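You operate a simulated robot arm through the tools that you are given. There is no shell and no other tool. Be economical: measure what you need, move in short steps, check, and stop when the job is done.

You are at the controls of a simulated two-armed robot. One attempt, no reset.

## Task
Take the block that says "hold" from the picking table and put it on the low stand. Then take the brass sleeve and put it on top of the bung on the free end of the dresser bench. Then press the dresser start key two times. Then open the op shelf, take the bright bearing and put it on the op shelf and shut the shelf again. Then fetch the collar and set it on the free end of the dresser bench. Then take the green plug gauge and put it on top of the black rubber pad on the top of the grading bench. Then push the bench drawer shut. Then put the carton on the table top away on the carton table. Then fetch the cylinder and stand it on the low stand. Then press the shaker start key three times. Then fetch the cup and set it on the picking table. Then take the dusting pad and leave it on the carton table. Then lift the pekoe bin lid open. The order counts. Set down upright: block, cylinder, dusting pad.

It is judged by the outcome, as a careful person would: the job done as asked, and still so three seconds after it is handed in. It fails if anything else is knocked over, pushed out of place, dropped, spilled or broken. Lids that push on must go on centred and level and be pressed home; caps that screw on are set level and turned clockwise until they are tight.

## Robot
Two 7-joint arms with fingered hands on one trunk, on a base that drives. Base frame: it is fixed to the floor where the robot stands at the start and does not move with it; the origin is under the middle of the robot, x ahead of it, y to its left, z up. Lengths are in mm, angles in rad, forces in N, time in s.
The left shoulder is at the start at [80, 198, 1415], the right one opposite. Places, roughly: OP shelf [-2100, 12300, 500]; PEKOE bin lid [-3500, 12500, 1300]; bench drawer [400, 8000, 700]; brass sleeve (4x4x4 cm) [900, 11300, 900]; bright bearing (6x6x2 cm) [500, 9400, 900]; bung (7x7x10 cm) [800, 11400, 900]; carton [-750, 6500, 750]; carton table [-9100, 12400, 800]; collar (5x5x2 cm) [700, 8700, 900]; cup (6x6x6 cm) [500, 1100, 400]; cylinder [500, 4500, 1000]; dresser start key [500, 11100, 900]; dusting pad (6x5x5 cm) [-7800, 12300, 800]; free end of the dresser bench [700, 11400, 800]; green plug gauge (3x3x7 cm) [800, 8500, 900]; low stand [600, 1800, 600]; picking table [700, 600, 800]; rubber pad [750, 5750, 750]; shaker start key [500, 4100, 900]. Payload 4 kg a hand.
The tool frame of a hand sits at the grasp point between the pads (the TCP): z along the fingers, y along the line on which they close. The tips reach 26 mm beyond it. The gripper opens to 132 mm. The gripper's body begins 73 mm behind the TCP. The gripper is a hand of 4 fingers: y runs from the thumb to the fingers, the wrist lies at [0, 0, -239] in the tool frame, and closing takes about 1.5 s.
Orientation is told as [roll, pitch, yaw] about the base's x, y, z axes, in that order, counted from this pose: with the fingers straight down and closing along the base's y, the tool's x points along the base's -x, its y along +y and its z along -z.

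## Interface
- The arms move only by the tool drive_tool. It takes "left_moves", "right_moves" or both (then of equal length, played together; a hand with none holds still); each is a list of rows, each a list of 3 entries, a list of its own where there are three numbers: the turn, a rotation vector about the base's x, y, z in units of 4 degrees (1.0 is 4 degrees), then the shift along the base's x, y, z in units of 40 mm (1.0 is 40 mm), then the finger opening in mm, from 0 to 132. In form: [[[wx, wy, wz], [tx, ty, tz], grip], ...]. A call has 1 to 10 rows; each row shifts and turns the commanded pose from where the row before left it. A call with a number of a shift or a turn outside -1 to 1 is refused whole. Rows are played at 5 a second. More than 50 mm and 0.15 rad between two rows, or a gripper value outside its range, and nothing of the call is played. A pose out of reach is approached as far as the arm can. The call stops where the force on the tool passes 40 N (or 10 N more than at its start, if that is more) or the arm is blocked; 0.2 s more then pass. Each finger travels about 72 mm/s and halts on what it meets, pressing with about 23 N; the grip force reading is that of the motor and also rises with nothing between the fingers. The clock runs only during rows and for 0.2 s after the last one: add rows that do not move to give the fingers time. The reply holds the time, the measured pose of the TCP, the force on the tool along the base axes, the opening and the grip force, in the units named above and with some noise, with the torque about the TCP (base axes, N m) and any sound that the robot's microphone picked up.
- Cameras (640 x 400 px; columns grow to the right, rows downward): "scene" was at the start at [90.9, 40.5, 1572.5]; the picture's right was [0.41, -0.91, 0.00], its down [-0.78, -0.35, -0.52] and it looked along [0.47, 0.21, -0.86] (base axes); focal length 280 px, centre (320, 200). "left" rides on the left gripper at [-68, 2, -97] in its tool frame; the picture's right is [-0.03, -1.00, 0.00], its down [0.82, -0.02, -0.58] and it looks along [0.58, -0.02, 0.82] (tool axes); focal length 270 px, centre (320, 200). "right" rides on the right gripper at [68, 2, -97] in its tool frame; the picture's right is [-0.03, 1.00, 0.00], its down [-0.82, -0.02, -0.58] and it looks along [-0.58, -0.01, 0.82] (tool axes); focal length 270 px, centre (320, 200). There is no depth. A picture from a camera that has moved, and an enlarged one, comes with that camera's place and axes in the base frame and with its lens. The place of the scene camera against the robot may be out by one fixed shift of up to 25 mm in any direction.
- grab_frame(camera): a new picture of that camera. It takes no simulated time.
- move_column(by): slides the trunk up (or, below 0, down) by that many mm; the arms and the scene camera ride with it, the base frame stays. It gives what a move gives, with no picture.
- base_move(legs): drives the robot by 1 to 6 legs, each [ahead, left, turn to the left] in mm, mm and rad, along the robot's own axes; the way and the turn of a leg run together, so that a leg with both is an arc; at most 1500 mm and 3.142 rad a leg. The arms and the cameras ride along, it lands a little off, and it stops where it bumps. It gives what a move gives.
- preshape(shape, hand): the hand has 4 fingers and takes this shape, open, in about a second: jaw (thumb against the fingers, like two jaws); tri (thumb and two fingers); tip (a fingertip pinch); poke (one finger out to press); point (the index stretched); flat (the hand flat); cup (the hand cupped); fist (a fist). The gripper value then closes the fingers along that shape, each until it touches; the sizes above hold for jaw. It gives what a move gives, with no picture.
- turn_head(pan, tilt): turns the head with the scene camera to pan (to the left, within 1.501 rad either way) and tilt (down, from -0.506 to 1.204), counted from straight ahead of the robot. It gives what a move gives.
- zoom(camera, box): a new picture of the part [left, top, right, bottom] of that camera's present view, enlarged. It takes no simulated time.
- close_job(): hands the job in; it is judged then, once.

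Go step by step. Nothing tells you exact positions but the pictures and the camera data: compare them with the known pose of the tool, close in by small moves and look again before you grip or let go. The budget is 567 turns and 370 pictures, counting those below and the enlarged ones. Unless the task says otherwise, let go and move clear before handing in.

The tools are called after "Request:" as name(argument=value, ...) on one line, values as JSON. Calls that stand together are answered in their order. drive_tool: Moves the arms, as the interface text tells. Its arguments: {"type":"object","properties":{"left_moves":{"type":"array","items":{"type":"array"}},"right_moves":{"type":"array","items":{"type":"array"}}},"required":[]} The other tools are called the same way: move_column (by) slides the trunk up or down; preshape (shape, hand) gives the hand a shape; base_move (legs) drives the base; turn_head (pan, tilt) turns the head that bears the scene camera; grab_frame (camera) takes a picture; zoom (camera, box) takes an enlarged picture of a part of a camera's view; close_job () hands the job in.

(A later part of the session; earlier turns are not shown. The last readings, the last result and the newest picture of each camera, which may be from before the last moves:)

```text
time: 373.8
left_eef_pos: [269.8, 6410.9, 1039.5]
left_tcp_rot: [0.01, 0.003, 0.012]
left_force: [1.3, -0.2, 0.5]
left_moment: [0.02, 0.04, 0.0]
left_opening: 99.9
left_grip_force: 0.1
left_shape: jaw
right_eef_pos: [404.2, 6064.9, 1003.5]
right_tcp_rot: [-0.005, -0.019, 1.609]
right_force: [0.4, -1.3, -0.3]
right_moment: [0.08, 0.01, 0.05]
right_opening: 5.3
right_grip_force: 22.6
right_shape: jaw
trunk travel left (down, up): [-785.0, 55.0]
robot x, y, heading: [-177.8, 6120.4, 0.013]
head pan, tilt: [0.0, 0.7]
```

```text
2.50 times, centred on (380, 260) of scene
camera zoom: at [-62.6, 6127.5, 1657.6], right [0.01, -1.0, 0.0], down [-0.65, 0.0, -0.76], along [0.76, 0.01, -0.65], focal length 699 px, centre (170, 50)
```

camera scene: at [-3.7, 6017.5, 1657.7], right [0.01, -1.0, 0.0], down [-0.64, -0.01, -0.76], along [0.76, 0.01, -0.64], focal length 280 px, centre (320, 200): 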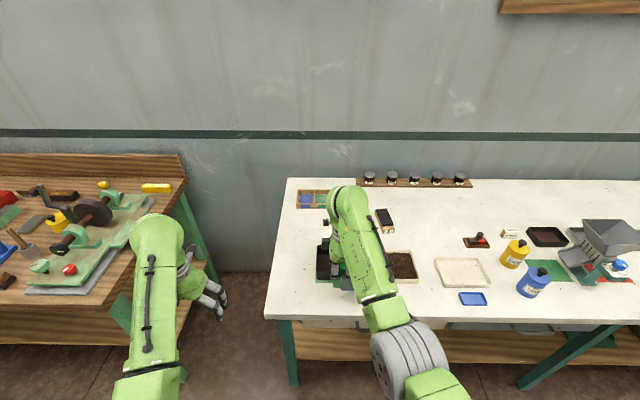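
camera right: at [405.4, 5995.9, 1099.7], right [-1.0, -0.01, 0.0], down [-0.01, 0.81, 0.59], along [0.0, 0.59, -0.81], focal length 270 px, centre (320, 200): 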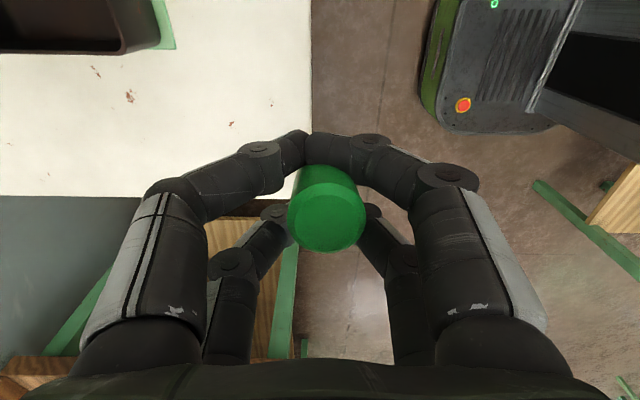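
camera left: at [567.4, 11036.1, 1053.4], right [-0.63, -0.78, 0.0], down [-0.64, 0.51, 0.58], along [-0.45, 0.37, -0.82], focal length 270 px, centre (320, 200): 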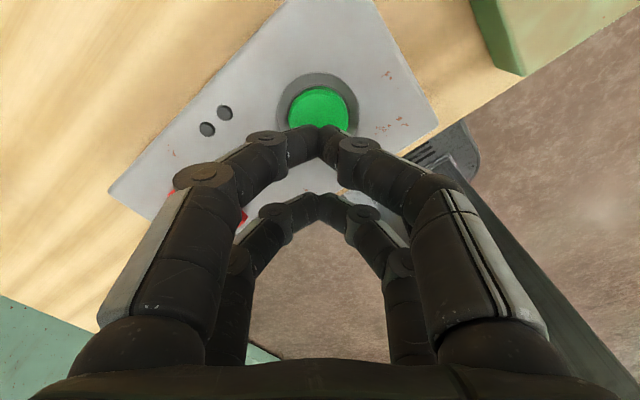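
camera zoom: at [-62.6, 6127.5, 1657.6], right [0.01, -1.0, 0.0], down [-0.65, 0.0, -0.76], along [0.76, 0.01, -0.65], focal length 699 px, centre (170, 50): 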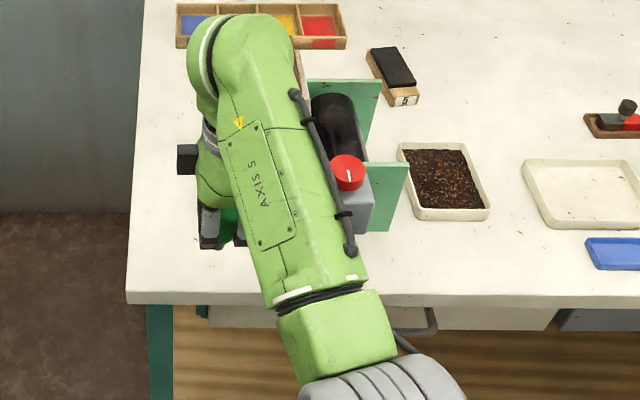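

The plug slid into the middle of the fingers but is still held. The pad (black on a wooden block "5") is near (798, 5770). I raise everything to clear the red-knob device and go around it.

Request:
move_column(by=54)

Request:
drive_tool(right_moves=[[[0, 0, 0], [0, 0, 0.6], 0], [[0, 0, 0], [0, 0, 0.6], 0], [[0, 0, 0], [0, 0, 0], 0]])

Request:
grab_frame(camera="right")

```text
time: 374.7
left_eef_pos: [267.9, 6416.5, 1093.7]
left_tcp_rot: [0.004, 0.001, 0.009]
left_force: [0.2, 0.3, 0.3]
left_moment: [-0.01, 0.0, 0.0]
left_opening: 99.6
left_grip_force: 0.1
left_shape: jaw
right_eef_pos: [401.9, 6069.1, 1059.6]
right_tcp_rot: [-0.007, -0.013, 1.609]
right_force: [0.3, -0.1, -0.4]
right_moment: [0.0, 0.0, -0.02]
right_opening: 5.4
right_grip_force: 23.3
right_shape: jaw
trunk travel left (down, up): [-839.0, 1.0]
robot x, y, heading: [-177.1, 6117.0, 0.013]
head pan, tilt: [0.0, 0.7]
```

```text
time: 375.5
left_eef_pos: [267.8, 6414.7, 1093.7]
left_tcp_rot: [0.005, 0.001, 0.011]
left_force: [0.4, 0.4, -0.6]
left_moment: [0.0, 0.0, -0.01]
left_opening: 99.6
left_grip_force: 0.0
left_shape: jaw
right_eef_pos: [402.5, 6068.7, 1106.8]
right_tcp_rot: [-0.007, -0.014, 1.61]
right_force: [0.4, -0.2, -1.1]
right_moment: [-0.02, -0.01, -0.01]
right_opening: 5.4
right_grip_force: 23.2
right_shape: jaw
trunk travel left (down, up): [-839.0, 1.0]
robot x, y, heading: [-176.6, 6122.1, 0.013]
head pan, tilt: [0.0, 0.7]
```

```text
236 pictures are left
camera right: at [404.5, 6000.1, 1203.3], right [-1.0, -0.01, -0.01], down [-0.01, 0.81, 0.59], along [0.0, 0.59, -0.81], focal length 270 px, centre (320, 200)
```

right: 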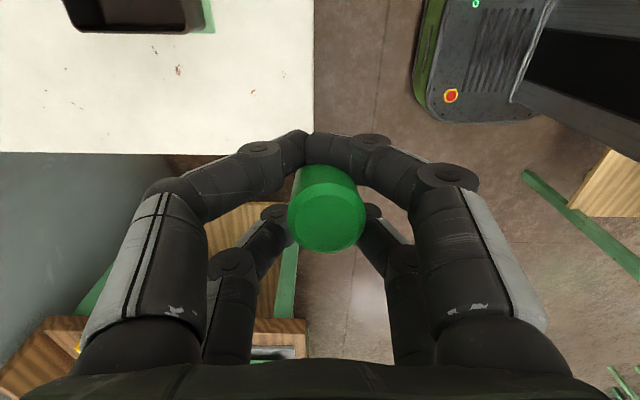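

Request:
base_move(legs=[[0, -285, -0.013]])

Request:
base_move(legs=[[250, 0, 0]])

Request:
grab_frame(camera="right")

Request:
grab_frame(camera="scene")

```text
time: 377.5
left_eef_pos: [273.6, 6126.1, 1092.0]
left_tcp_rot: [0.002, 0.001, -0.002]
left_force: [-0.3, 1.2, -0.3]
left_moment: [-0.02, 0.02, -0.04]
left_opening: 99.8
left_grip_force: 0.0
left_shape: jaw
right_eef_pos: [402.9, 5777.6, 1108.4]
right_tcp_rot: [-0.007, -0.011, 1.596]
right_force: [0.2, -0.6, -1.2]
right_moment: [-0.02, -0.04, 0.02]
right_opening: 5.2
right_grip_force: 22.6
right_shape: jaw
trunk travel left (down, up): [-839.0, 1.0]
robot x, y, heading: [-174.8, 5832.6, -0.004]
head pan, tilt: [0.0, 0.7]
```

```text
time: 379.3
left_eef_pos: [522.1, 6123.3, 1094.8]
left_tcp_rot: [0.005, -0.005, -0.003]
left_force: [-0.7, 0.2, 0.0]
left_moment: [-0.02, -0.05, -0.03]
left_opening: 99.9
left_grip_force: 0.1
left_shape: jaw
right_eef_pos: [650.9, 5775.3, 1110.8]
right_tcp_rot: [-0.01, -0.015, 1.596]
right_force: [0.2, -0.8, -0.7]
right_moment: [-0.01, -0.03, 0.01]
right_opening: 5.4
right_grip_force: 22.9
right_shape: jaw
trunk travel left (down, up): [-839.0, 1.0]
robot x, y, heading: [73.9, 5830.8, 0.0]
head pan, tilt: [0.0, 0.7]
```

```text
235 pictures are left
camera right: at [650.5, 5706.4, 1205.8], right [-1.0, 0.0, -0.01], down [-0.01, 0.81, 0.59], along [0.01, 0.59, -0.81], focal length 270 px, centre (320, 200)
```

right: 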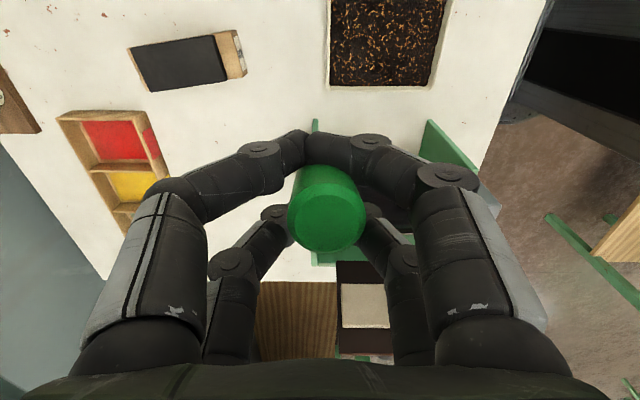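

```text
234 pictures are left
camera scene: at [180.9, 5845.9, 1712.3], right [0.0, -1.0, 0.0], down [-0.64, 0.0, -0.77], along [0.77, 0.0, -0.64], focal length 280 px, centre (320, 200)
```

scene: 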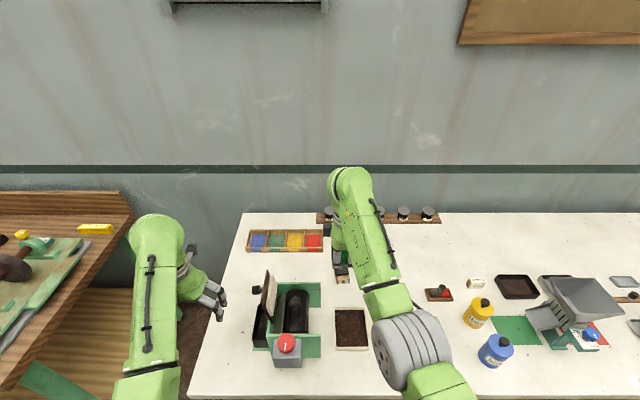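

The pad centre is at about (797, 5757). I move 110 mm forward, then position over it.

Request:
base_move(legs=[[105, 0, 0]])

Request:
drive_tool(right_moves=[[[0, 0, 0], [0.5, -0.25, 0], 0], [[0, 0, 0], [0.5, -0.2, 0], 0], [[0, 0, 0], [0, 0, 0], 0]])

Request:
move_column(by=-60)

Request:
grab_frame(camera="right")

Request:
zoom(camera="scene", box=[220, 200, 420, 340])

```text
time: 380.5
left_eef_pos: [621.1, 6123.6, 1097.1]
left_tcp_rot: [0.005, -0.007, -0.004]
left_force: [0.2, 0.6, 0.5]
left_moment: [-0.02, -0.05, -0.01]
left_opening: 99.8
left_grip_force: 0.1
left_shape: jaw
right_eef_pos: [750.9, 5774.4, 1113.5]
right_tcp_rot: [-0.014, -0.014, 1.595]
right_force: [0.4, 0.1, -1.3]
right_moment: [0.02, -0.01, 0.01]
right_opening: 5.0
right_grip_force: 23.6
right_shape: jaw
trunk travel left (down, up): [-839.0, 1.0]
robot x, y, heading: [179.5, 5834.4, -0.001]
head pan, tilt: [0.0, 0.7]
```

```text
time: 381.3
left_eef_pos: [628.7, 6122.7, 1094.2]
left_tcp_rot: [0.004, 0.001, -0.005]
left_force: [0.1, 0.2, -0.4]
left_moment: [-0.01, 0.01, 0.01]
left_opening: 99.8
left_grip_force: 0.1
left_shape: jaw
right_eef_pos: [798.3, 5756.8, 1108.0]
right_tcp_rot: [-0.008, -0.012, 1.595]
right_force: [-1.9, 0.2, -1.0]
right_moment: [0.02, 0.01, -0.02]
right_opening: 5.3
right_grip_force: 22.8
right_shape: jaw
trunk travel left (down, up): [-839.0, 1.0]
robot x, y, heading: [177.2, 5835.8, -0.003]
head pan, tilt: [0.0, 0.7]
```

```text
time: 382.3
left_eef_pos: [628.8, 6122.0, 1032.9]
left_tcp_rot: [0.007, 0.001, -0.005]
left_force: [0.1, 0.7, -0.5]
left_moment: [-0.04, 0.0, 0.03]
left_opening: 99.9
left_grip_force: 0.0
left_shape: jaw
right_eef_pos: [799.5, 5756.5, 1048.4]
right_tcp_rot: [-0.005, -0.015, 1.595]
right_force: [0.4, 1.1, -1.1]
right_moment: [-0.03, 0.01, -0.01]
right_opening: 5.3
right_grip_force: 23.4
right_shape: jaw
trunk travel left (down, up): [-779.0, 61.0]
robot x, y, heading: [180.1, 5831.8, -0.005]
head pan, tilt: [0.0, 0.7]
```

```text
233 pictures are left
camera right: at [799.7, 5688.1, 1143.3], right [-1.0, 0.0, -0.01], down [0.0, 0.81, 0.59], along [0.01, 0.59, -0.81], focal length 270 px, centre (320, 200)
```

right: 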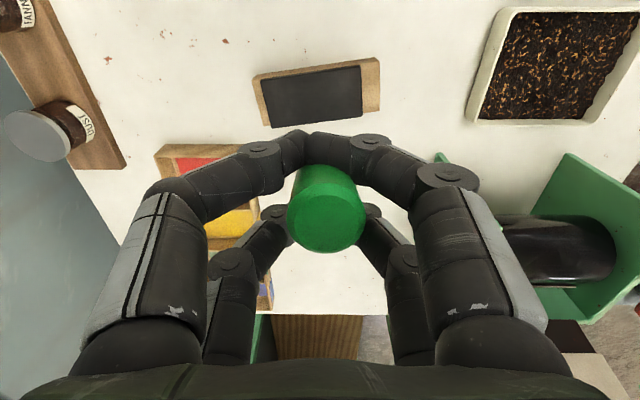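

```text
2.86 times, centred on (320, 270) of scene
camera zoom: at [291.4, 5845.8, 1651.8], right [0.0, -1.0, 0.0], down [-0.64, 0.0, -0.76], along [0.76, 0.0, -0.64], focal length 798 px, centre (320, 0)
```

zoom: 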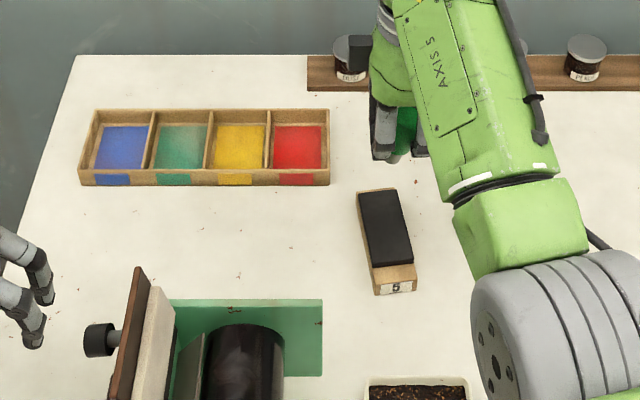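

Pad centre (808, 5762), top z≈870. I align, lower the trunk, then descend in fine steps.

Request:
drive_tool(right_moves=[[[0, 0, 0], [0.22, 0.12, 0], 0], [[0, 0, 0], [0, 0, 0], 0]])

Request:
move_column(by=-90)

Request:
grab_frame(camera="right")

Request:
zoom(camera="scene", box=[290, 200, 410, 300])

```text
time: 382.9
left_eef_pos: [629.3, 6122.4, 1032.6]
left_tcp_rot: [0.004, 0.002, -0.004]
left_force: [-0.2, 0.0, 0.1]
left_moment: [-0.02, 0.02, 0.02]
left_opening: 99.7
left_grip_force: 0.1
left_shape: jaw
right_eef_pos: [808.1, 5762.2, 1048.0]
right_tcp_rot: [-0.008, -0.017, 1.595]
right_force: [0.3, -0.2, -0.4]
right_moment: [0.01, 0.02, 0.02]
right_opening: 5.2
right_grip_force: 23.0
right_shape: jaw
trunk travel left (down, up): [-779.0, 61.0]
robot x, y, heading: [176.4, 5838.1, -0.003]
head pan, tilt: [0.0, 0.7]
```

```text
time: 384.1
left_eef_pos: [629.2, 6123.1, 943.6]
left_tcp_rot: [0.006, 0.001, -0.004]
left_force: [0.0, 0.1, 0.3]
left_moment: [-0.04, -0.02, 0.0]
left_opening: 99.8
left_grip_force: 0.0
left_shape: jaw
right_eef_pos: [807.3, 5761.8, 958.2]
right_tcp_rot: [-0.008, -0.014, 1.596]
right_force: [0.9, 1.3, -0.5]
right_moment: [-0.03, 0.0, 0.02]
right_opening: 5.3
right_grip_force: 23.3
right_shape: jaw
trunk travel left (down, up): [-689.0, 151.0]
robot x, y, heading: [179.4, 5834.4, -0.003]
head pan, tilt: [0.0, 0.7]
```

```text
231 pictures are left
camera right: at [808.7, 5693.2, 1053.0], right [-1.0, 0.0, -0.01], down [0.0, 0.81, 0.59], along [0.01, 0.59, -0.81], focal length 270 px, centre (320, 200)
```

right: 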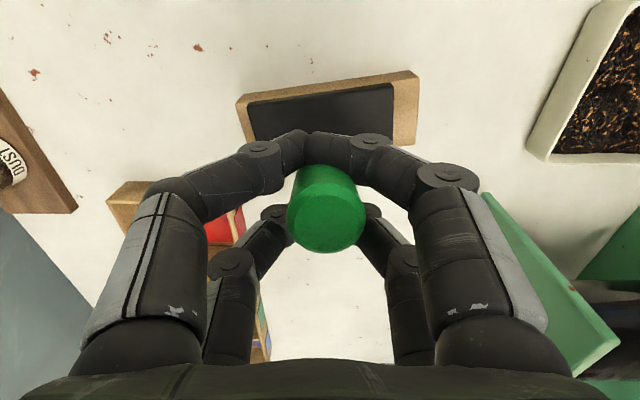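

```text
4.00 times, centred on (350, 250) of scene
camera zoom: at [291.5, 5845.9, 1561.8], right [0.0, -1.0, 0.0], down [-0.64, 0.0, -0.76], along [0.76, 0.0, -0.64], focal length 1118 px, centre (200, 0)
```

zoom: 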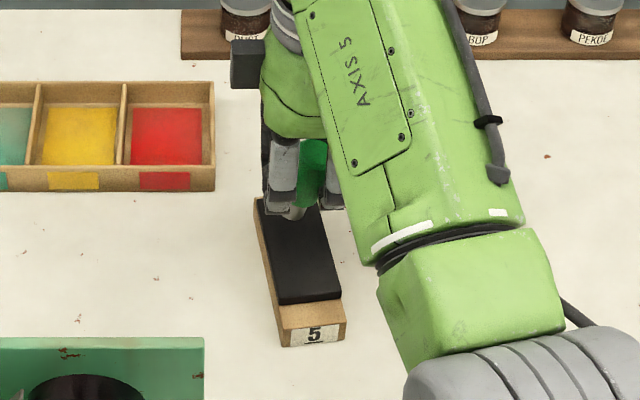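

Request:
drive_tool(right_moves=[[[0, 0, 0], [0, 0, -0.3], 0], [[0, 0, 0], [0, 0, -0.1], 0], [[0, 0, 0], [0, 0, -0.1], 0], [[0, 0, 0], [0, 0, -0.1], 0], [[0, 0, 0], [0, 0, 0], 0]])

Request:
zoom(camera="scene", box=[310, 220, 390, 280])

```text
time: 385.4
left_eef_pos: [629.6, 6121.7, 943.5]
left_tcp_rot: [0.006, 0.002, -0.004]
left_force: [0.4, 0.1, 0.5]
left_moment: [0.06, 0.0, 0.03]
left_opening: 99.6
left_grip_force: 0.1
left_shape: jaw
right_eef_pos: [808.5, 5761.1, 934.4]
right_tcp_rot: [-0.007, -0.014, 1.593]
right_force: [0.5, -0.2, -0.2]
right_moment: [-0.04, 0.04, 0.02]
right_opening: 5.1
right_grip_force: 23.4
right_shape: jaw
trunk travel left (down, up): [-689.0, 151.0]
robot x, y, heading: [179.0, 5834.0, -0.002]
head pan, tilt: [0.0, 0.7]
```

```text
6.67 times, centred on (350, 250) of scene
camera zoom: at [291.4, 5845.9, 1561.8], right [0.0, -1.0, 0.0], down [-0.64, 0.0, -0.76], along [0.76, 0.0, -0.64], focal length 1863 px, centre (120, -133)
```

zoom: 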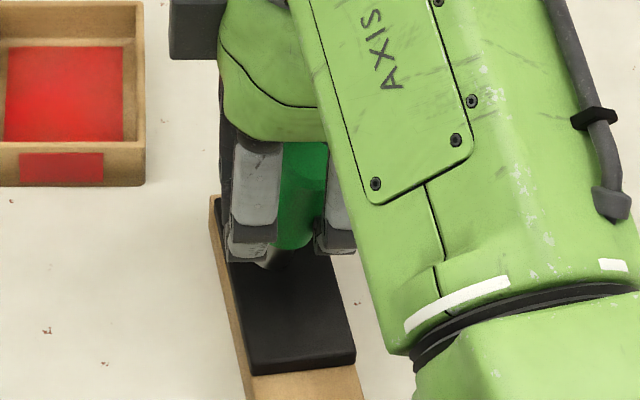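

I shift a little toward the pad's centre (−10 mm x, +6 mm y) and continue down.

Request:
drive_tool(right_moves=[[[0, 0, 0], [-0.25, 0.15, 0], 0], [[0, 0, 0], [0, 0, -0.1], 0], [[0, 0, 0], [0, 0, -0.1], 0], [[0, 0, 0], [0, 0, -0.05], 0], [[0, 0, 0], [0, 0, 0], 0]])

Request:
zoom(camera="scene", box=[310, 220, 390, 280])

```text
time: 386.6
left_eef_pos: [629.2, 6122.7, 943.5]
left_tcp_rot: [0.006, 0.001, -0.004]
left_force: [0.6, -0.1, -0.2]
left_moment: [0.0, -0.01, 0.01]
left_opening: 99.8
left_grip_force: 0.1
left_shape: jaw
right_eef_pos: [798.3, 5767.6, 923.5]
right_tcp_rot: [-0.008, -0.015, 1.595]
right_force: [-0.4, -0.1, 1.8]
right_moment: [0.01, 0.02, 0.0]
right_opening: 5.7
right_grip_force: 22.6
right_shape: jaw
trunk travel left (down, up): [-689.0, 151.0]
robot x, y, heading: [176.7, 5831.4, 0.0]
head pan, tilt: [0.0, 0.7]
```

```text
6.67 times, centred on (350, 250) of scene
camera zoom: at [291.1, 5845.8, 1561.8], right [0.0, -1.0, 0.0], down [-0.64, 0.0, -0.76], along [0.76, 0.0, -0.64], focal length 1863 px, centre (120, -133)
```

zoom: 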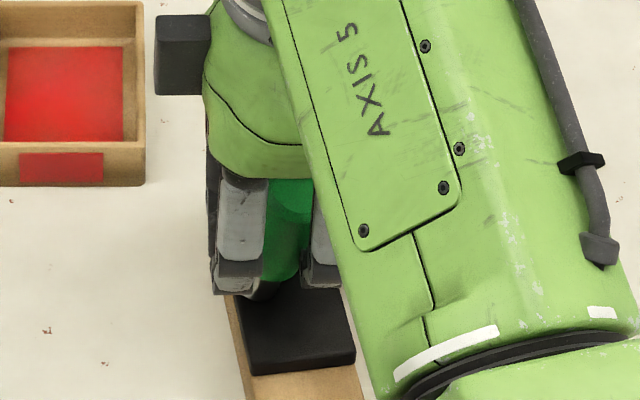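

Request:
drive_tool(right_moves=[[[0, 0, 0], [0, 0, -0.05], 0], [[0, 0, 0], [0, 0, -0.05], 0], [[0, 0, 0], [0, 0, 0], 0]])

Request:
grab_frame(camera="right")

```text
time: 387.4
left_eef_pos: [630.1, 6122.5, 943.5]
left_tcp_rot: [0.006, 0.004, -0.004]
left_force: [0.5, -0.6, 0.3]
left_moment: [0.0, 0.02, 0.01]
left_opening: 99.8
left_grip_force: 0.0
left_shape: jaw
right_eef_pos: [798.9, 5767.2, 920.0]
right_tcp_rot: [-0.008, -0.015, 1.595]
right_force: [-0.5, 0.1, 0.3]
right_moment: [-0.01, 0.03, 0.03]
right_opening: 5.1
right_grip_force: 23.1
right_shape: jaw
trunk travel left (down, up): [-689.0, 151.0]
robot x, y, heading: [175.2, 5830.1, -0.001]
head pan, tilt: [0.0, 0.7]
```

```text
227 pictures are left
camera right: at [798.6, 5699.5, 1015.0], right [-1.0, 0.0, -0.01], down [0.0, 0.81, 0.59], along [0.01, 0.59, -0.81], focal length 270 px, centre (320, 200)
```

right: 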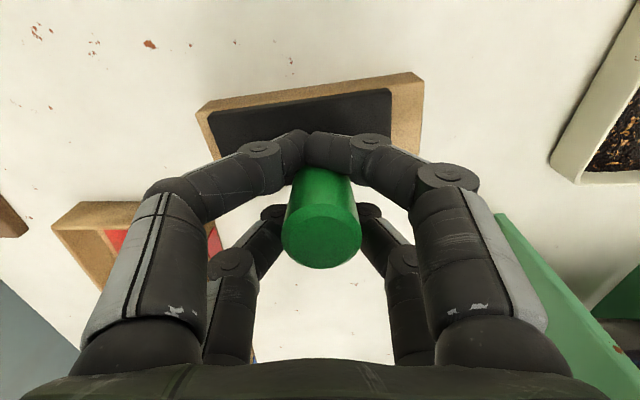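

The plug rests on the pad (it slid up slightly in the grip). I open slowly.

Request:
drive_tool(right_moves=[[[0, 0, 0], [0, 0, 0.03], 6], [[0, 0, 0], [0, 0, 0], 12], [[0, 0, 0], [0, 0, 0], 20], [[0, 0, 0], [0, 0, 0], 35], [[0, 0, 0], [0, 0, 0], 55], [[0, 0, 0], [0, 0, 0], 55]])

Request:
grab_frame(camera="right")

```text
time: 388.8
left_eef_pos: [630.2, 6122.7, 943.7]
left_tcp_rot: [0.005, 0.0, -0.003]
left_force: [0.0, -0.9, -0.7]
left_moment: [-0.02, 0.02, -0.01]
left_opening: 99.8
left_grip_force: 0.1
left_shape: jaw
right_eef_pos: [798.6, 5767.8, 921.4]
right_tcp_rot: [-0.006, -0.014, 1.596]
right_force: [0.1, 0.3, -0.3]
right_moment: [0.01, -0.01, 0.05]
right_opening: 54.1
right_grip_force: 0.0
right_shape: jaw
trunk travel left (down, up): [-689.0, 151.0]
robot x, y, heading: [175.2, 5831.6, -0.005]
head pan, tilt: [0.0, 0.7]
```

```text
226 pictures are left
camera right: at [798.9, 5699.1, 1016.3], right [-1.0, 0.0, -0.01], down [0.0, 0.81, 0.59], along [0.01, 0.59, -0.81], focal length 270 px, centre (320, 200)
```

right: 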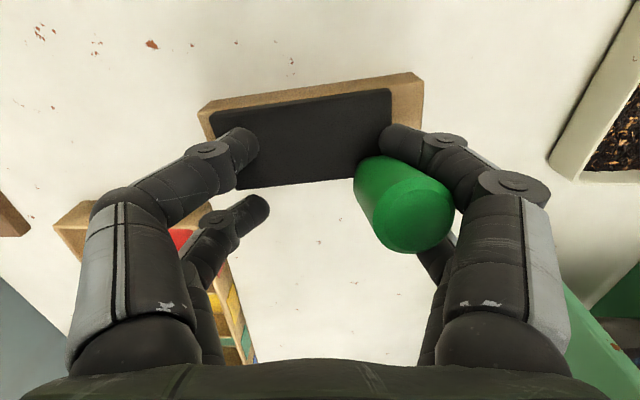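

The plug stuck between the two right-hand fingers and followed them. I close gently again to bring it back to the middle.

Request:
drive_tool(right_moves=[[[0, 0, 0], [0, 0, 0], 45], [[0, 0, 0], [0, 0, 0], 35], [[0, 0, 0], [0, 0, 0], 25], [[0, 0, 0], [0, 0, 0], 15], [[0, 0, 0], [0, 0, 0], 8], [[0, 0, 0], [0, 0, 0], 4], [[0, 0, 0], [0, 0, 0], 4]])

Request:
grab_frame(camera="right")

Request:
zoom(camera="scene", box=[310, 220, 390, 280])

```text
time: 390.4
left_eef_pos: [629.6, 6122.7, 943.2]
left_tcp_rot: [0.004, 0.001, -0.004]
left_force: [0.4, -0.2, 0.7]
left_moment: [0.0, 0.0, 0.0]
left_opening: 99.9
left_grip_force: 0.0
left_shape: jaw
right_eef_pos: [798.5, 5767.5, 920.7]
right_tcp_rot: [-0.006, -0.013, 1.595]
right_force: [-0.4, -0.3, -1.0]
right_moment: [-0.01, 0.01, 0.03]
right_opening: 4.0
right_grip_force: 0.0
right_shape: jaw
trunk travel left (down, up): [-689.0, 151.0]
robot x, y, heading: [179.9, 5830.9, 0.001]
head pan, tilt: [0.0, 0.7]
```

```text
225 pictures are left
camera right: at [798.9, 5699.1, 1016.2], right [-1.0, 0.0, -0.01], down [0.0, 0.81, 0.59], along [0.01, 0.59, -0.81], focal length 270 px, centre (320, 200)
```

right: 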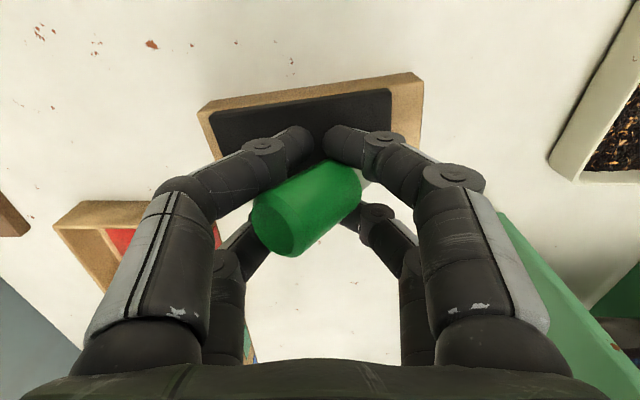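

```text
6.67 times, centred on (350, 250) of scene
camera zoom: at [291.2, 5845.9, 1561.8], right [0.0, -1.0, 0.0], down [-0.64, 0.0, -0.76], along [0.76, 0.0, -0.64], focal length 1863 px, centre (120, -133)
```

zoom: 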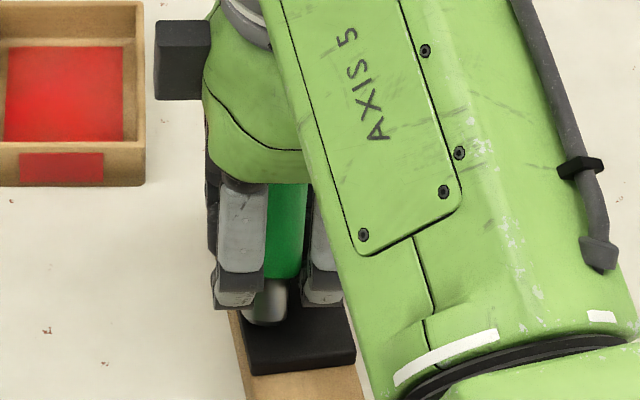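

Request:
drive_tool(right_moves=[[[0, 0, 0], [0, 0, 0], 0], [[0, 0, 0], [0, 0, 0.1], 0], [[0, 0, 0], [0, 0, 0], 0], [[0, 0, 0], [0, 0, 0], 0]])

Request:
grab_frame(camera="right")

Request:
zoom(camera="scene", box=[310, 220, 390, 280])

```text
time: 391.4
left_eef_pos: [629.5, 6122.7, 943.1]
left_tcp_rot: [0.003, 0.001, -0.004]
left_force: [-0.5, 0.0, -0.6]
left_moment: [0.0, -0.01, -0.01]
left_opening: 99.8
left_grip_force: 0.1
left_shape: jaw
right_eef_pos: [797.7, 5766.6, 924.4]
right_tcp_rot: [-0.006, -0.014, 1.595]
right_force: [-0.2, 0.3, -1.1]
right_moment: [-0.01, 0.01, -0.02]
right_opening: 0.0
right_grip_force: 22.7
right_shape: jaw
trunk travel left (down, up): [-689.0, 151.0]
robot x, y, heading: [181.3, 5829.6, -0.0]
head pan, tilt: [0.0, 0.7]
```

```text
223 pictures are left
camera right: at [798.8, 5699.1, 1020.1], right [-1.0, 0.0, -0.01], down [0.0, 0.81, 0.59], along [0.01, 0.59, -0.81], focal length 270 px, centre (320, 200)
```

right: 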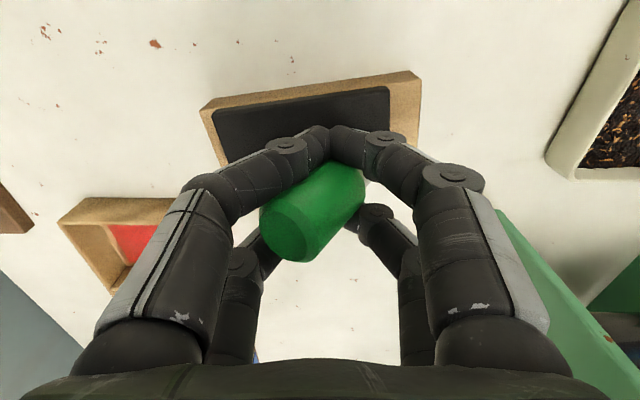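

```text
6.67 times, centred on (350, 250) of scene
camera zoom: at [291.4, 5845.8, 1561.8], right [0.0, -1.0, 0.0], down [-0.64, 0.0, -0.76], along [0.76, 0.0, -0.64], focal length 1863 px, centre (120, -133)
```

zoom: 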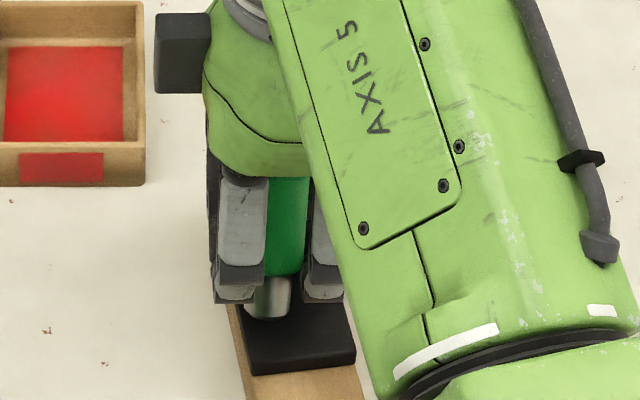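

The plug is caged but tilted about 25° (top toward +x). I raise a bit and tilt the hand to bring the plug upright.

Request:
drive_tool(right_moves=[[[0, 0, 0], [0, 0, 0.4], 0], [[0, -1, 0], [0, 0, 0], 0], [[0, -1, 0], [0, 0, 0], 0], [[0, -1, 0], [0, 0, 0], 0], [[0, -1, 0], [0, 0, 0], 0], [[0, -1, 0], [0, 0, 0], 0], [[0, 0, 0], [0, 0, 0], 0]])

Request:
grab_frame(camera="right")

Request:
zoom(camera="scene", box=[310, 210, 390, 270])

```text
time: 392.9
left_eef_pos: [629.2, 6122.3, 943.9]
left_tcp_rot: [0.005, 0.003, -0.003]
left_force: [-0.1, 0.3, -0.7]
left_moment: [0.0, -0.04, 0.01]
left_opening: 100.2
left_grip_force: 0.0
left_shape: jaw
right_eef_pos: [798.0, 5767.3, 940.4]
right_tcp_rot: [-0.357, -0.006, 1.599]
right_force: [-1.1, -0.1, -0.4]
right_moment: [-0.04, 0.02, 0.03]
right_opening: 0.0
right_grip_force: 23.0
right_shape: jaw
trunk travel left (down, up): [-689.0, 151.0]
robot x, y, heading: [175.3, 5833.8, -0.002]
head pan, tilt: [0.0, 0.7]
```

```text
221 pictures are left
camera right: at [766.0, 5699.0, 1030.0], right [-0.94, 0.0, -0.35], down [-0.2, 0.81, 0.55], along [0.28, 0.59, -0.76], focal length 270 px, centre (320, 200)
```

right: 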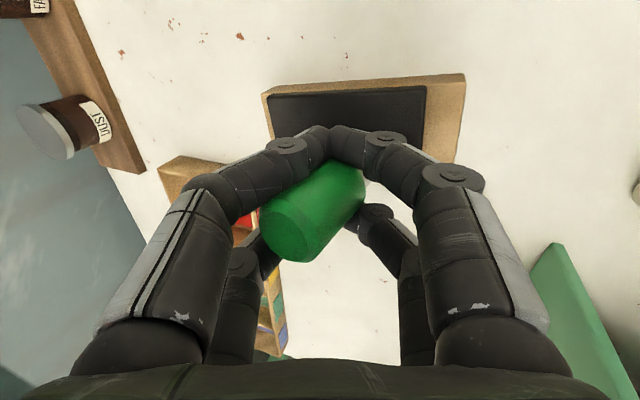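

```text
6.67 times, centred on (350, 240) of scene
camera zoom: at [291.6, 5845.9, 1561.8], right [0.0, -1.0, 0.0], down [-0.64, 0.0, -0.76], along [0.76, 0.0, -0.64], focal length 1863 px, centre (120, -67)
```

zoom: 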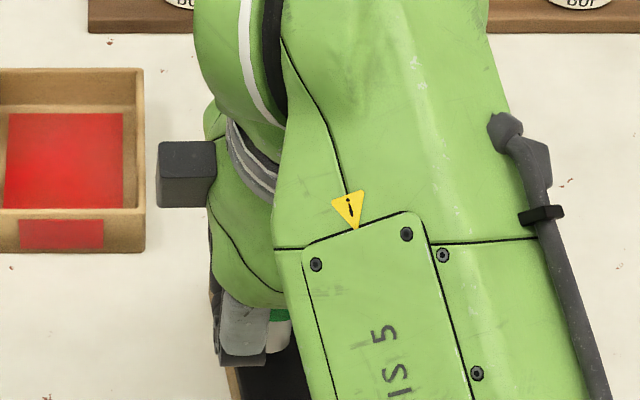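

Request:
drive_tool(right_moves=[[[0, -1, 0], [0, 0, 0], 0], [[0, -1, 0], [0, 0, 0], 0], [[0, -0.5, 0], [0, 0, 0], 0], [[0, 0, 0], [0, 0, 0], 0]])

Request:
grab_frame(camera="right")

Request:
turn_head(pan=0.5, tilt=0.7)

Request:
grab_frame(camera="left")

```text
time: 393.9
left_eef_pos: [629.4, 6123.2, 943.4]
left_tcp_rot: [0.005, 0.003, -0.003]
left_force: [-0.1, -0.3, -0.5]
left_moment: [0.0, 0.04, 0.02]
left_opening: 99.9
left_grip_force: 0.1
left_shape: jaw
right_eef_pos: [797.0, 5767.6, 939.3]
right_tcp_rot: [-0.531, -0.001, 1.598]
right_force: [-0.1, -0.2, -0.7]
right_moment: [0.01, 0.02, 0.04]
right_opening: 0.0
right_grip_force: 22.7
right_shape: jaw
trunk travel left (down, up): [-689.0, 151.0]
robot x, y, heading: [181.6, 5835.1, -0.002]
head pan, tilt: [0.0, 0.7]
```

```text
219 pictures are left
camera right: at [750.6, 5699.2, 1022.8], right [-0.86, 0.0, -0.51], down [-0.3, 0.81, 0.51], along [0.41, 0.59, -0.7], focal length 270 px, centre (320, 200)
```

right: 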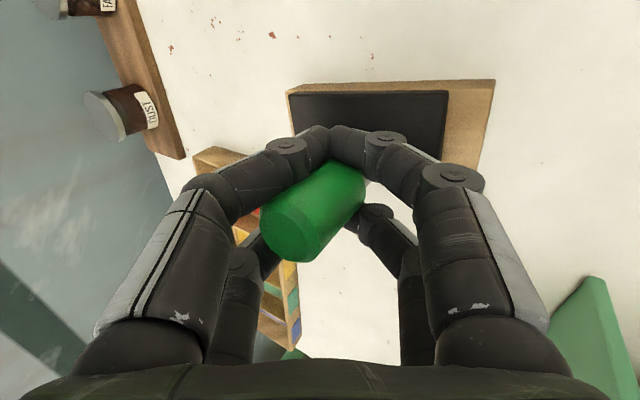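

```text
time: 394.9
left_eef_pos: [629.1, 6121.7, 943.0]
left_tcp_rot: [0.005, 0.001, -0.003]
left_force: [0.5, 0.1, -0.4]
left_moment: [0.0, -0.01, -0.01]
left_opening: 99.8
left_grip_force: 0.2
left_shape: jaw
right_eef_pos: [798.9, 5767.2, 941.1]
right_tcp_rot: [-0.529, 0.001, 1.599]
right_force: [0.8, -0.7, -0.9]
right_moment: [0.0, -0.01, 0.02]
right_opening: 0.2
right_grip_force: 23.3
right_shape: jaw
trunk travel left (down, up): [-689.0, 151.0]
robot x, y, heading: [178.2, 5833.4, -0.003]
head pan, tilt: [0.499, 0.7]
```

```text
218 pictures are left
camera left: at [698.0, 6123.6, 1039.5], right [0.02, -1.0, -0.01], down [-0.82, -0.02, 0.58], along [-0.58, -0.01, -0.82], focal length 270 px, centre (320, 200)
```

left: 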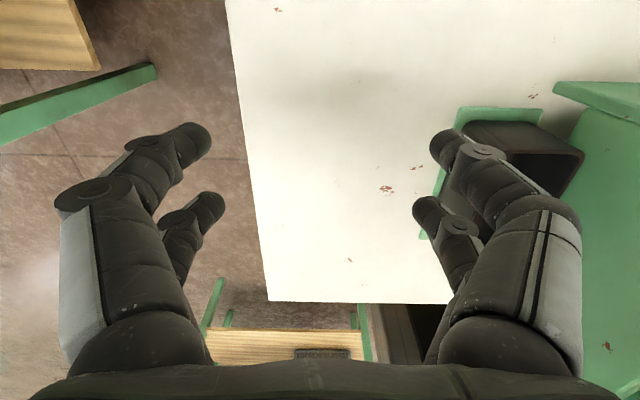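

Request:
turn_head(pan=0.0, tilt=0.7)

Request:
zoom(camera="scene", box=[290, 200, 410, 290])

Request:
zoom(camera="right", box=[220, 60, 460, 270])

```text
time: 395.8
left_eef_pos: [628.8, 6122.3, 942.7]
left_tcp_rot: [0.005, 0.003, -0.002]
left_force: [-0.5, 0.9, 1.1]
left_moment: [-0.01, 0.02, 0.0]
left_opening: 100.0
left_grip_force: 0.0
left_shape: jaw
right_eef_pos: [797.9, 5767.2, 941.3]
right_tcp_rot: [-0.532, 0.001, 1.598]
right_force: [0.1, 0.3, 0.0]
right_moment: [0.0, 0.0, 0.0]
right_opening: 0.0
right_grip_force: 23.1
right_shape: jaw
trunk travel left (down, up): [-689.0, 151.0]
robot x, y, heading: [179.8, 5836.4, -0.001]
head pan, tilt: [0.0, 0.7]
```

```text
4.44 times, centred on (350, 245) of scene
camera zoom: at [291.3, 5846.0, 1561.8], right [0.0, -1.0, 0.0], down [-0.64, 0.0, -0.76], along [0.76, 0.0, -0.64], focal length 1242 px, centre (187, 0)
```

zoom: 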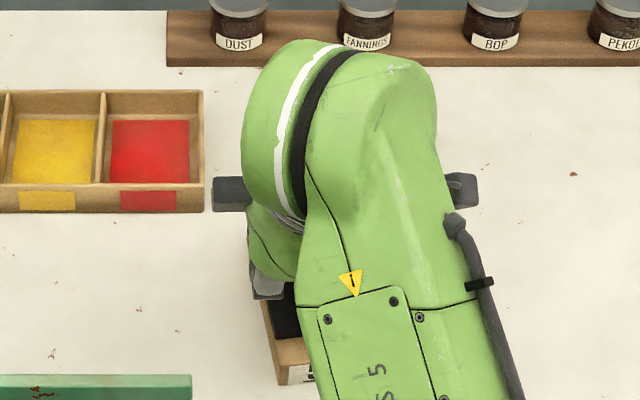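

```text
1.90 times, centred on (340, 165) of right
camera zoom: at [750.7, 5699.2, 1022.9], right [-0.86, 0.0, -0.51], down [-0.3, 0.81, 0.51], along [0.41, 0.59, -0.7], focal length 515 px, centre (282, 267)
```

zoom: 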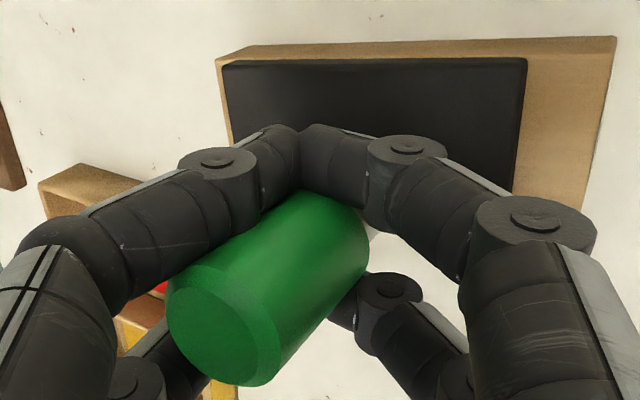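

Request:
drive_tool(right_moves=[[[0, -1, 0], [0, 0, 0], 0], [[0, -1, 0], [0, 0, 0], 0], [[0, -1, 0], [0, 0, 0], 0], [[0, 0, 0], [0, 0, 0], 0]])

Request:
zoom(camera="right", box=[220, 60, 460, 270])

```text
time: 396.8
left_eef_pos: [628.7, 6121.9, 944.2]
left_tcp_rot: [0.006, 0.002, -0.004]
left_force: [0.3, 0.3, -0.9]
left_moment: [-0.01, 0.0, 0.0]
left_opening: 99.7
left_grip_force: 0.0
left_shape: jaw
right_eef_pos: [798.1, 5767.8, 940.5]
right_tcp_rot: [-0.738, 0.005, 1.598]
right_force: [-0.5, -0.1, -0.6]
right_moment: [-0.03, -0.02, -0.02]
right_opening: 0.0
right_grip_force: 22.6
right_shape: jaw
trunk travel left (down, up): [-689.0, 151.0]
robot x, y, heading: [175.4, 5831.5, -0.0]
head pan, tilt: [0.0, 0.7]
```

```text
1.90 times, centred on (340, 165) of right
camera zoom: at [734.6, 5699.4, 1010.7], right [-0.74, 0.0, -0.67], down [-0.4, 0.81, 0.44], along [0.54, 0.59, -0.6], focal length 515 px, centre (282, 267)
```

zoom: 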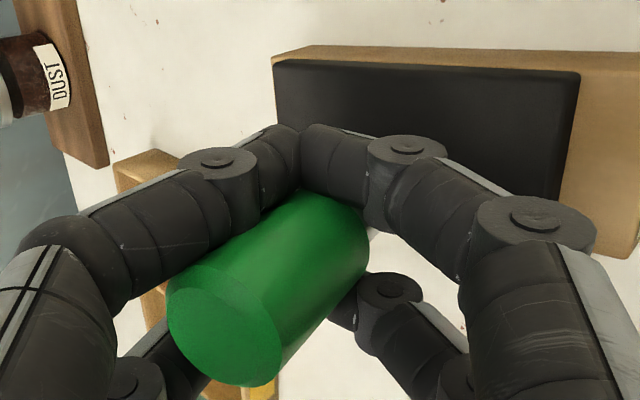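

I tilt back 6° (best upright estimate), lower to contact and open in small increments while watching.

Request:
drive_tool(right_moves=[[[0, 1, 0], [0, 0, 0], 0], [[0, 0.5, 0], [0, 0, 0], 0], [[0, 0, 0], [0, 0, -0.25], 0], [[0, 0, 0], [0, 0, -0.1], 0], [[0, 0, 0], [0, 0, 0], 0]])

Request:
zoom(camera="right", box=[220, 60, 460, 270])

Request:
grab_frame(camera="scene")

```text
time: 398.0
left_eef_pos: [629.7, 6122.3, 944.4]
left_tcp_rot: [0.004, 0.001, -0.003]
left_force: [0.6, 0.4, -0.2]
left_moment: [-0.02, 0.0, 0.0]
left_opening: 99.9
left_grip_force: 0.0
left_shape: jaw
right_eef_pos: [798.8, 5767.9, 926.2]
right_tcp_rot: [-0.636, 0.003, 1.599]
right_force: [-0.3, -0.4, -1.4]
right_moment: [0.03, 0.04, -0.02]
right_opening: 0.0
right_grip_force: 23.4
right_shape: jaw
trunk travel left (down, up): [-689.0, 151.0]
robot x, y, heading: [176.7, 5832.4, -0.002]
head pan, tilt: [0.0, 0.7]
```

```text
1.90 times, centred on (340, 165) of right
camera zoom: at [742.8, 5699.1, 1003.4], right [-0.81, 0.0, -0.59], down [-0.35, 0.81, 0.48], along [0.48, 0.59, -0.65], focal length 515 px, centre (282, 267)
```

zoom: 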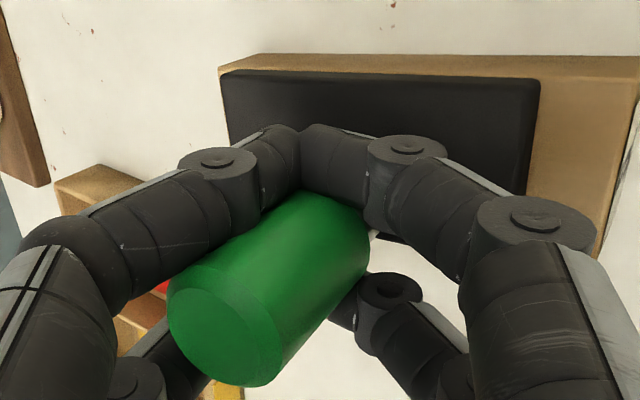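

```text
213 pictures are left
camera scene: at [291.4, 5845.9, 1561.8], right [0.0, -1.0, 0.0], down [-0.64, 0.0, -0.76], along [0.76, 0.0, -0.64], focal length 280 px, centre (320, 200)
```

scene: 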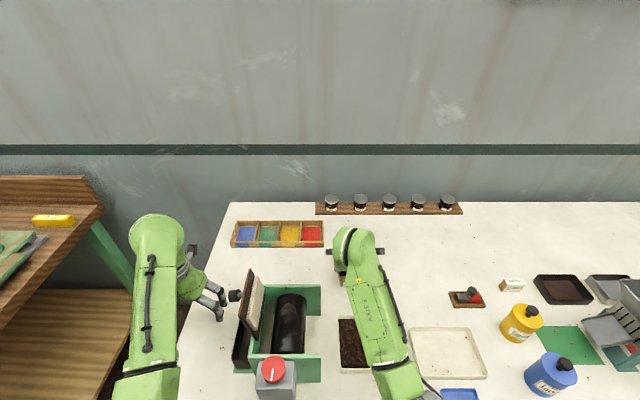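

The plug's lower end is near the pad's +y edge. I shift 10 mm toward −y and lower until it touches.

Request:
drive_tool(right_moves=[[[0, 0, 0], [0, -0.28, 0.1], 0], [[0, 0, 0], [0, 0, -0.15], 0], [[0, 0, 0], [0, 0, -0.1], 0], [[0, 0, 0], [0, 0, -0.1], 0], [[0, 0, 0], [0, 0, 0], 0]])

Request:
zoom(camera="right", box=[220, 60, 460, 270])

```text
time: 399.2
left_eef_pos: [629.1, 6123.2, 943.3]
left_tcp_rot: [0.005, 0.002, -0.002]
left_force: [0.0, -0.2, 0.1]
left_moment: [0.04, -0.01, 0.02]
left_opening: 99.7
left_grip_force: 0.0
left_shape: jaw
right_eef_pos: [798.3, 5756.0, 916.3]
right_tcp_rot: [-0.634, 0.004, 1.599]
right_force: [0.2, -1.1, -0.4]
right_moment: [-0.03, 0.04, 0.01]
right_opening: 0.0
right_grip_force: 22.9
right_shape: jaw
trunk travel left (down, up): [-689.0, 151.0]
robot x, y, heading: [179.8, 5836.2, -0.003]
head pan, tilt: [0.0, 0.7]
```

```text
1.90 times, centred on (340, 165) of right
camera zoom: at [742.6, 5687.9, 993.4], right [-0.81, 0.0, -0.59], down [-0.35, 0.81, 0.47], along [0.48, 0.59, -0.65], focal length 515 px, centre (282, 267)
```

zoom: 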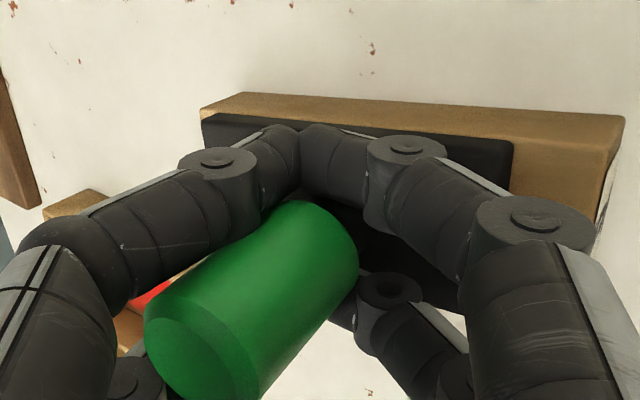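

I estimate the plug now leans slightly toward the robot and −y; I raise a little and correct by about 12° in both axes.

Request:
drive_tool(right_moves=[[[0, 0, 0], [0, 0, 0.2], 0], [[-1, 1, 0], [0, 0, 0], 0], [[-1, 1, 0], [0, 0, 0], 0], [[-0.8, 0.8, 0], [0, 0, 0], 0], [[0, 0, 0], [0, 0, 0], 0]])

Request:
zoom(camera="right", box=[200, 60, 440, 270])

Request:
zoom(camera="scene", box=[300, 220, 400, 300])

```text
time: 400.4
left_eef_pos: [629.4, 6122.8, 942.7]
left_tcp_rot: [0.006, 0.003, -0.003]
left_force: [-0.4, 0.4, -0.3]
left_moment: [0.0, -0.02, -0.03]
left_opening: 99.7
left_grip_force: 0.1
left_shape: jaw
right_eef_pos: [798.5, 5755.9, 924.9]
right_tcp_rot: [-0.43, 0.191, 1.62]
right_force: [0.8, -0.2, -0.8]
right_moment: [0.01, -0.04, -0.03]
right_opening: 0.0
right_grip_force: 22.6
right_shape: jaw
trunk travel left (down, up): [-689.0, 151.0]
robot x, y, heading: [177.6, 5833.9, -0.001]
head pan, tilt: [0.0, 0.7]
```

```text
1.90 times, centred on (320, 165) of right
camera zoom: at [759.7, 5704.9, 1023.3], right [-0.9, -0.1, -0.41], down [-0.27, 0.89, 0.37], along [0.33, 0.44, -0.83], focal length 515 px, centre (320, 267)
```

zoom: 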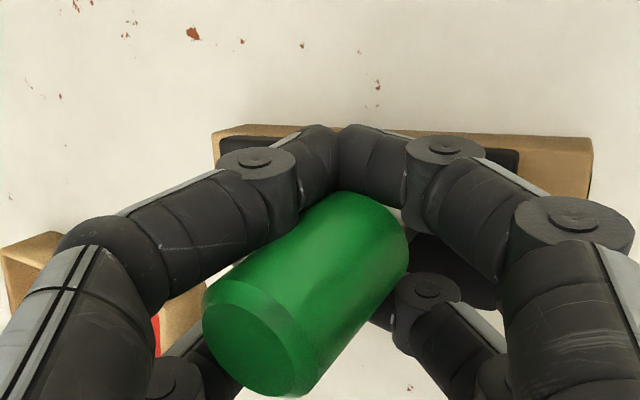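

```text
5.00 times, centred on (350, 260) of scene
camera zoom: at [291.2, 5845.7, 1561.8], right [0.0, -1.0, 0.0], down [-0.64, 0.0, -0.76], along [0.76, 0.0, -0.64], focal length 1397 px, centre (170, -100)
```

zoom: 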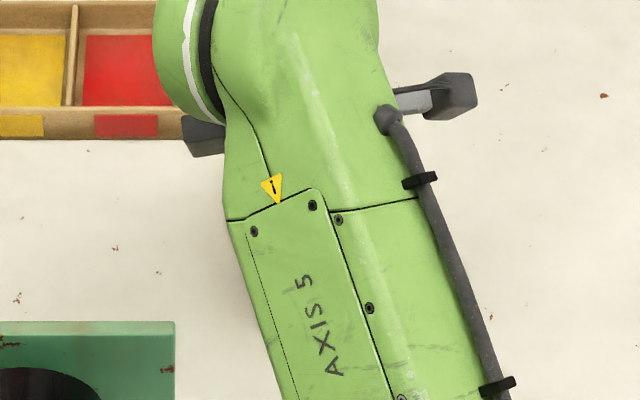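

To judge the plug's attitude I bring the left hand's camera round to view the pad from the side: first lift the left hand, turning it.

Request:
drive_tool(left_moves=[[[0, 0, 1], [0, 0, 0.8], 132], [[0, 0, 1], [0, 0, 0.8], 132], [[0, 0, 1], [0, 0, 0.6], 132], [[0, 0, 1], [0.8, 0, 0], 132], [[0, 0, 1], [0.8, -0.3, 0], 132], [[0, 0, 1], [0.8, -0.5, 0], 132], [[0, 0, 1], [0.8, -0.6, 0], 132], [[0, 0, 1], [0.8, -0.6, 0], 132], [[0, 0, 1], [0.2, 0, 0], 132], [[0, 0, 1], [0, 0, 0], 132]])

Request:
drive_tool(left_moves=[[[0, 0, 1], [0, 0, 0], 132], [[0, 0, 1], [0, 0, 0], 132], [[0, 0, 1], [0, 0, 0], 132], [[0, 0, 1], [0, 0, 0], 132], [[0, 0, 1], [0, 0, 0], 132], [[0, 0, 1], [0, 0, 0], 132], [[0, 0, 1], [0, 0, 0], 132], [[0, 0, 1], [0, 0, 0], 132], [[0, 0, 1], [0, 0, 0], 132], [[0, 0, 1], [0, 0, 0], 132]])

Request:
grab_frame(camera="left")

```text
time: 402.6
left_eef_pos: [822.6, 6050.2, 991.8]
left_tcp_rot: [0.003, 0.001, 0.692]
left_force: [-0.6, 0.1, -0.6]
left_moment: [0.04, 0.01, 0.0]
left_opening: 131.9
left_grip_force: 0.2
left_shape: jaw
left hand out of reach, approached as far as the arm can: row 2, 3
right_eef_pos: [798.3, 5756.4, 924.1]
right_tcp_rot: [-0.432, 0.193, 1.621]
right_force: [-0.6, 0.1, -0.9]
right_moment: [-0.02, 0.02, -0.01]
right_opening: 0.4
right_grip_force: 23.2
right_shape: jaw
trunk travel left (down, up): [-689.0, 151.0]
robot x, y, heading: [174.3, 5834.9, -0.002]
head pan, tilt: [0.0, 0.7]
```

```text
time: 404.8
left_eef_pos: [880.9, 6122.1, 935.1]
left_tcp_rot: [0.006, 0.007, 1.024]
left_force: [-0.4, -0.7, 0.0]
left_moment: [-0.05, 0.01, -0.03]
left_opening: 132.0
left_grip_force: 0.0
left_shape: jaw
left hand out of reach, approached as far as the arm can: row 1, 2, 3, 4, 5, 6, 7, 8, 9, 10
right_eef_pos: [798.0, 5757.4, 924.1]
right_tcp_rot: [-0.432, 0.193, 1.62]
right_force: [0.0, -0.6, -0.8]
right_moment: [-0.02, -0.02, 0.0]
right_opening: 0.0
right_grip_force: 23.7
right_shape: jaw
trunk travel left (down, up): [-689.0, 151.0]
robot x, y, heading: [180.6, 5837.6, -0.005]
head pan, tilt: [0.0, 0.7]
```

```text
209 pictures are left
camera left: at [915.9, 6181.3, 1030.7], right [0.87, -0.5, -0.01], down [-0.4, -0.71, 0.58], along [-0.29, -0.5, -0.81], focal length 270 px, centre (320, 200)
```

left: 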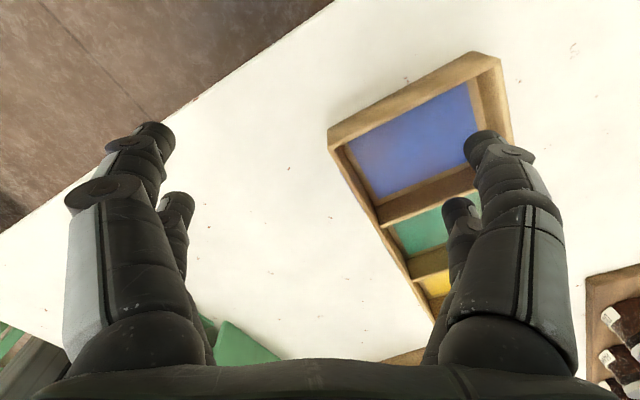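

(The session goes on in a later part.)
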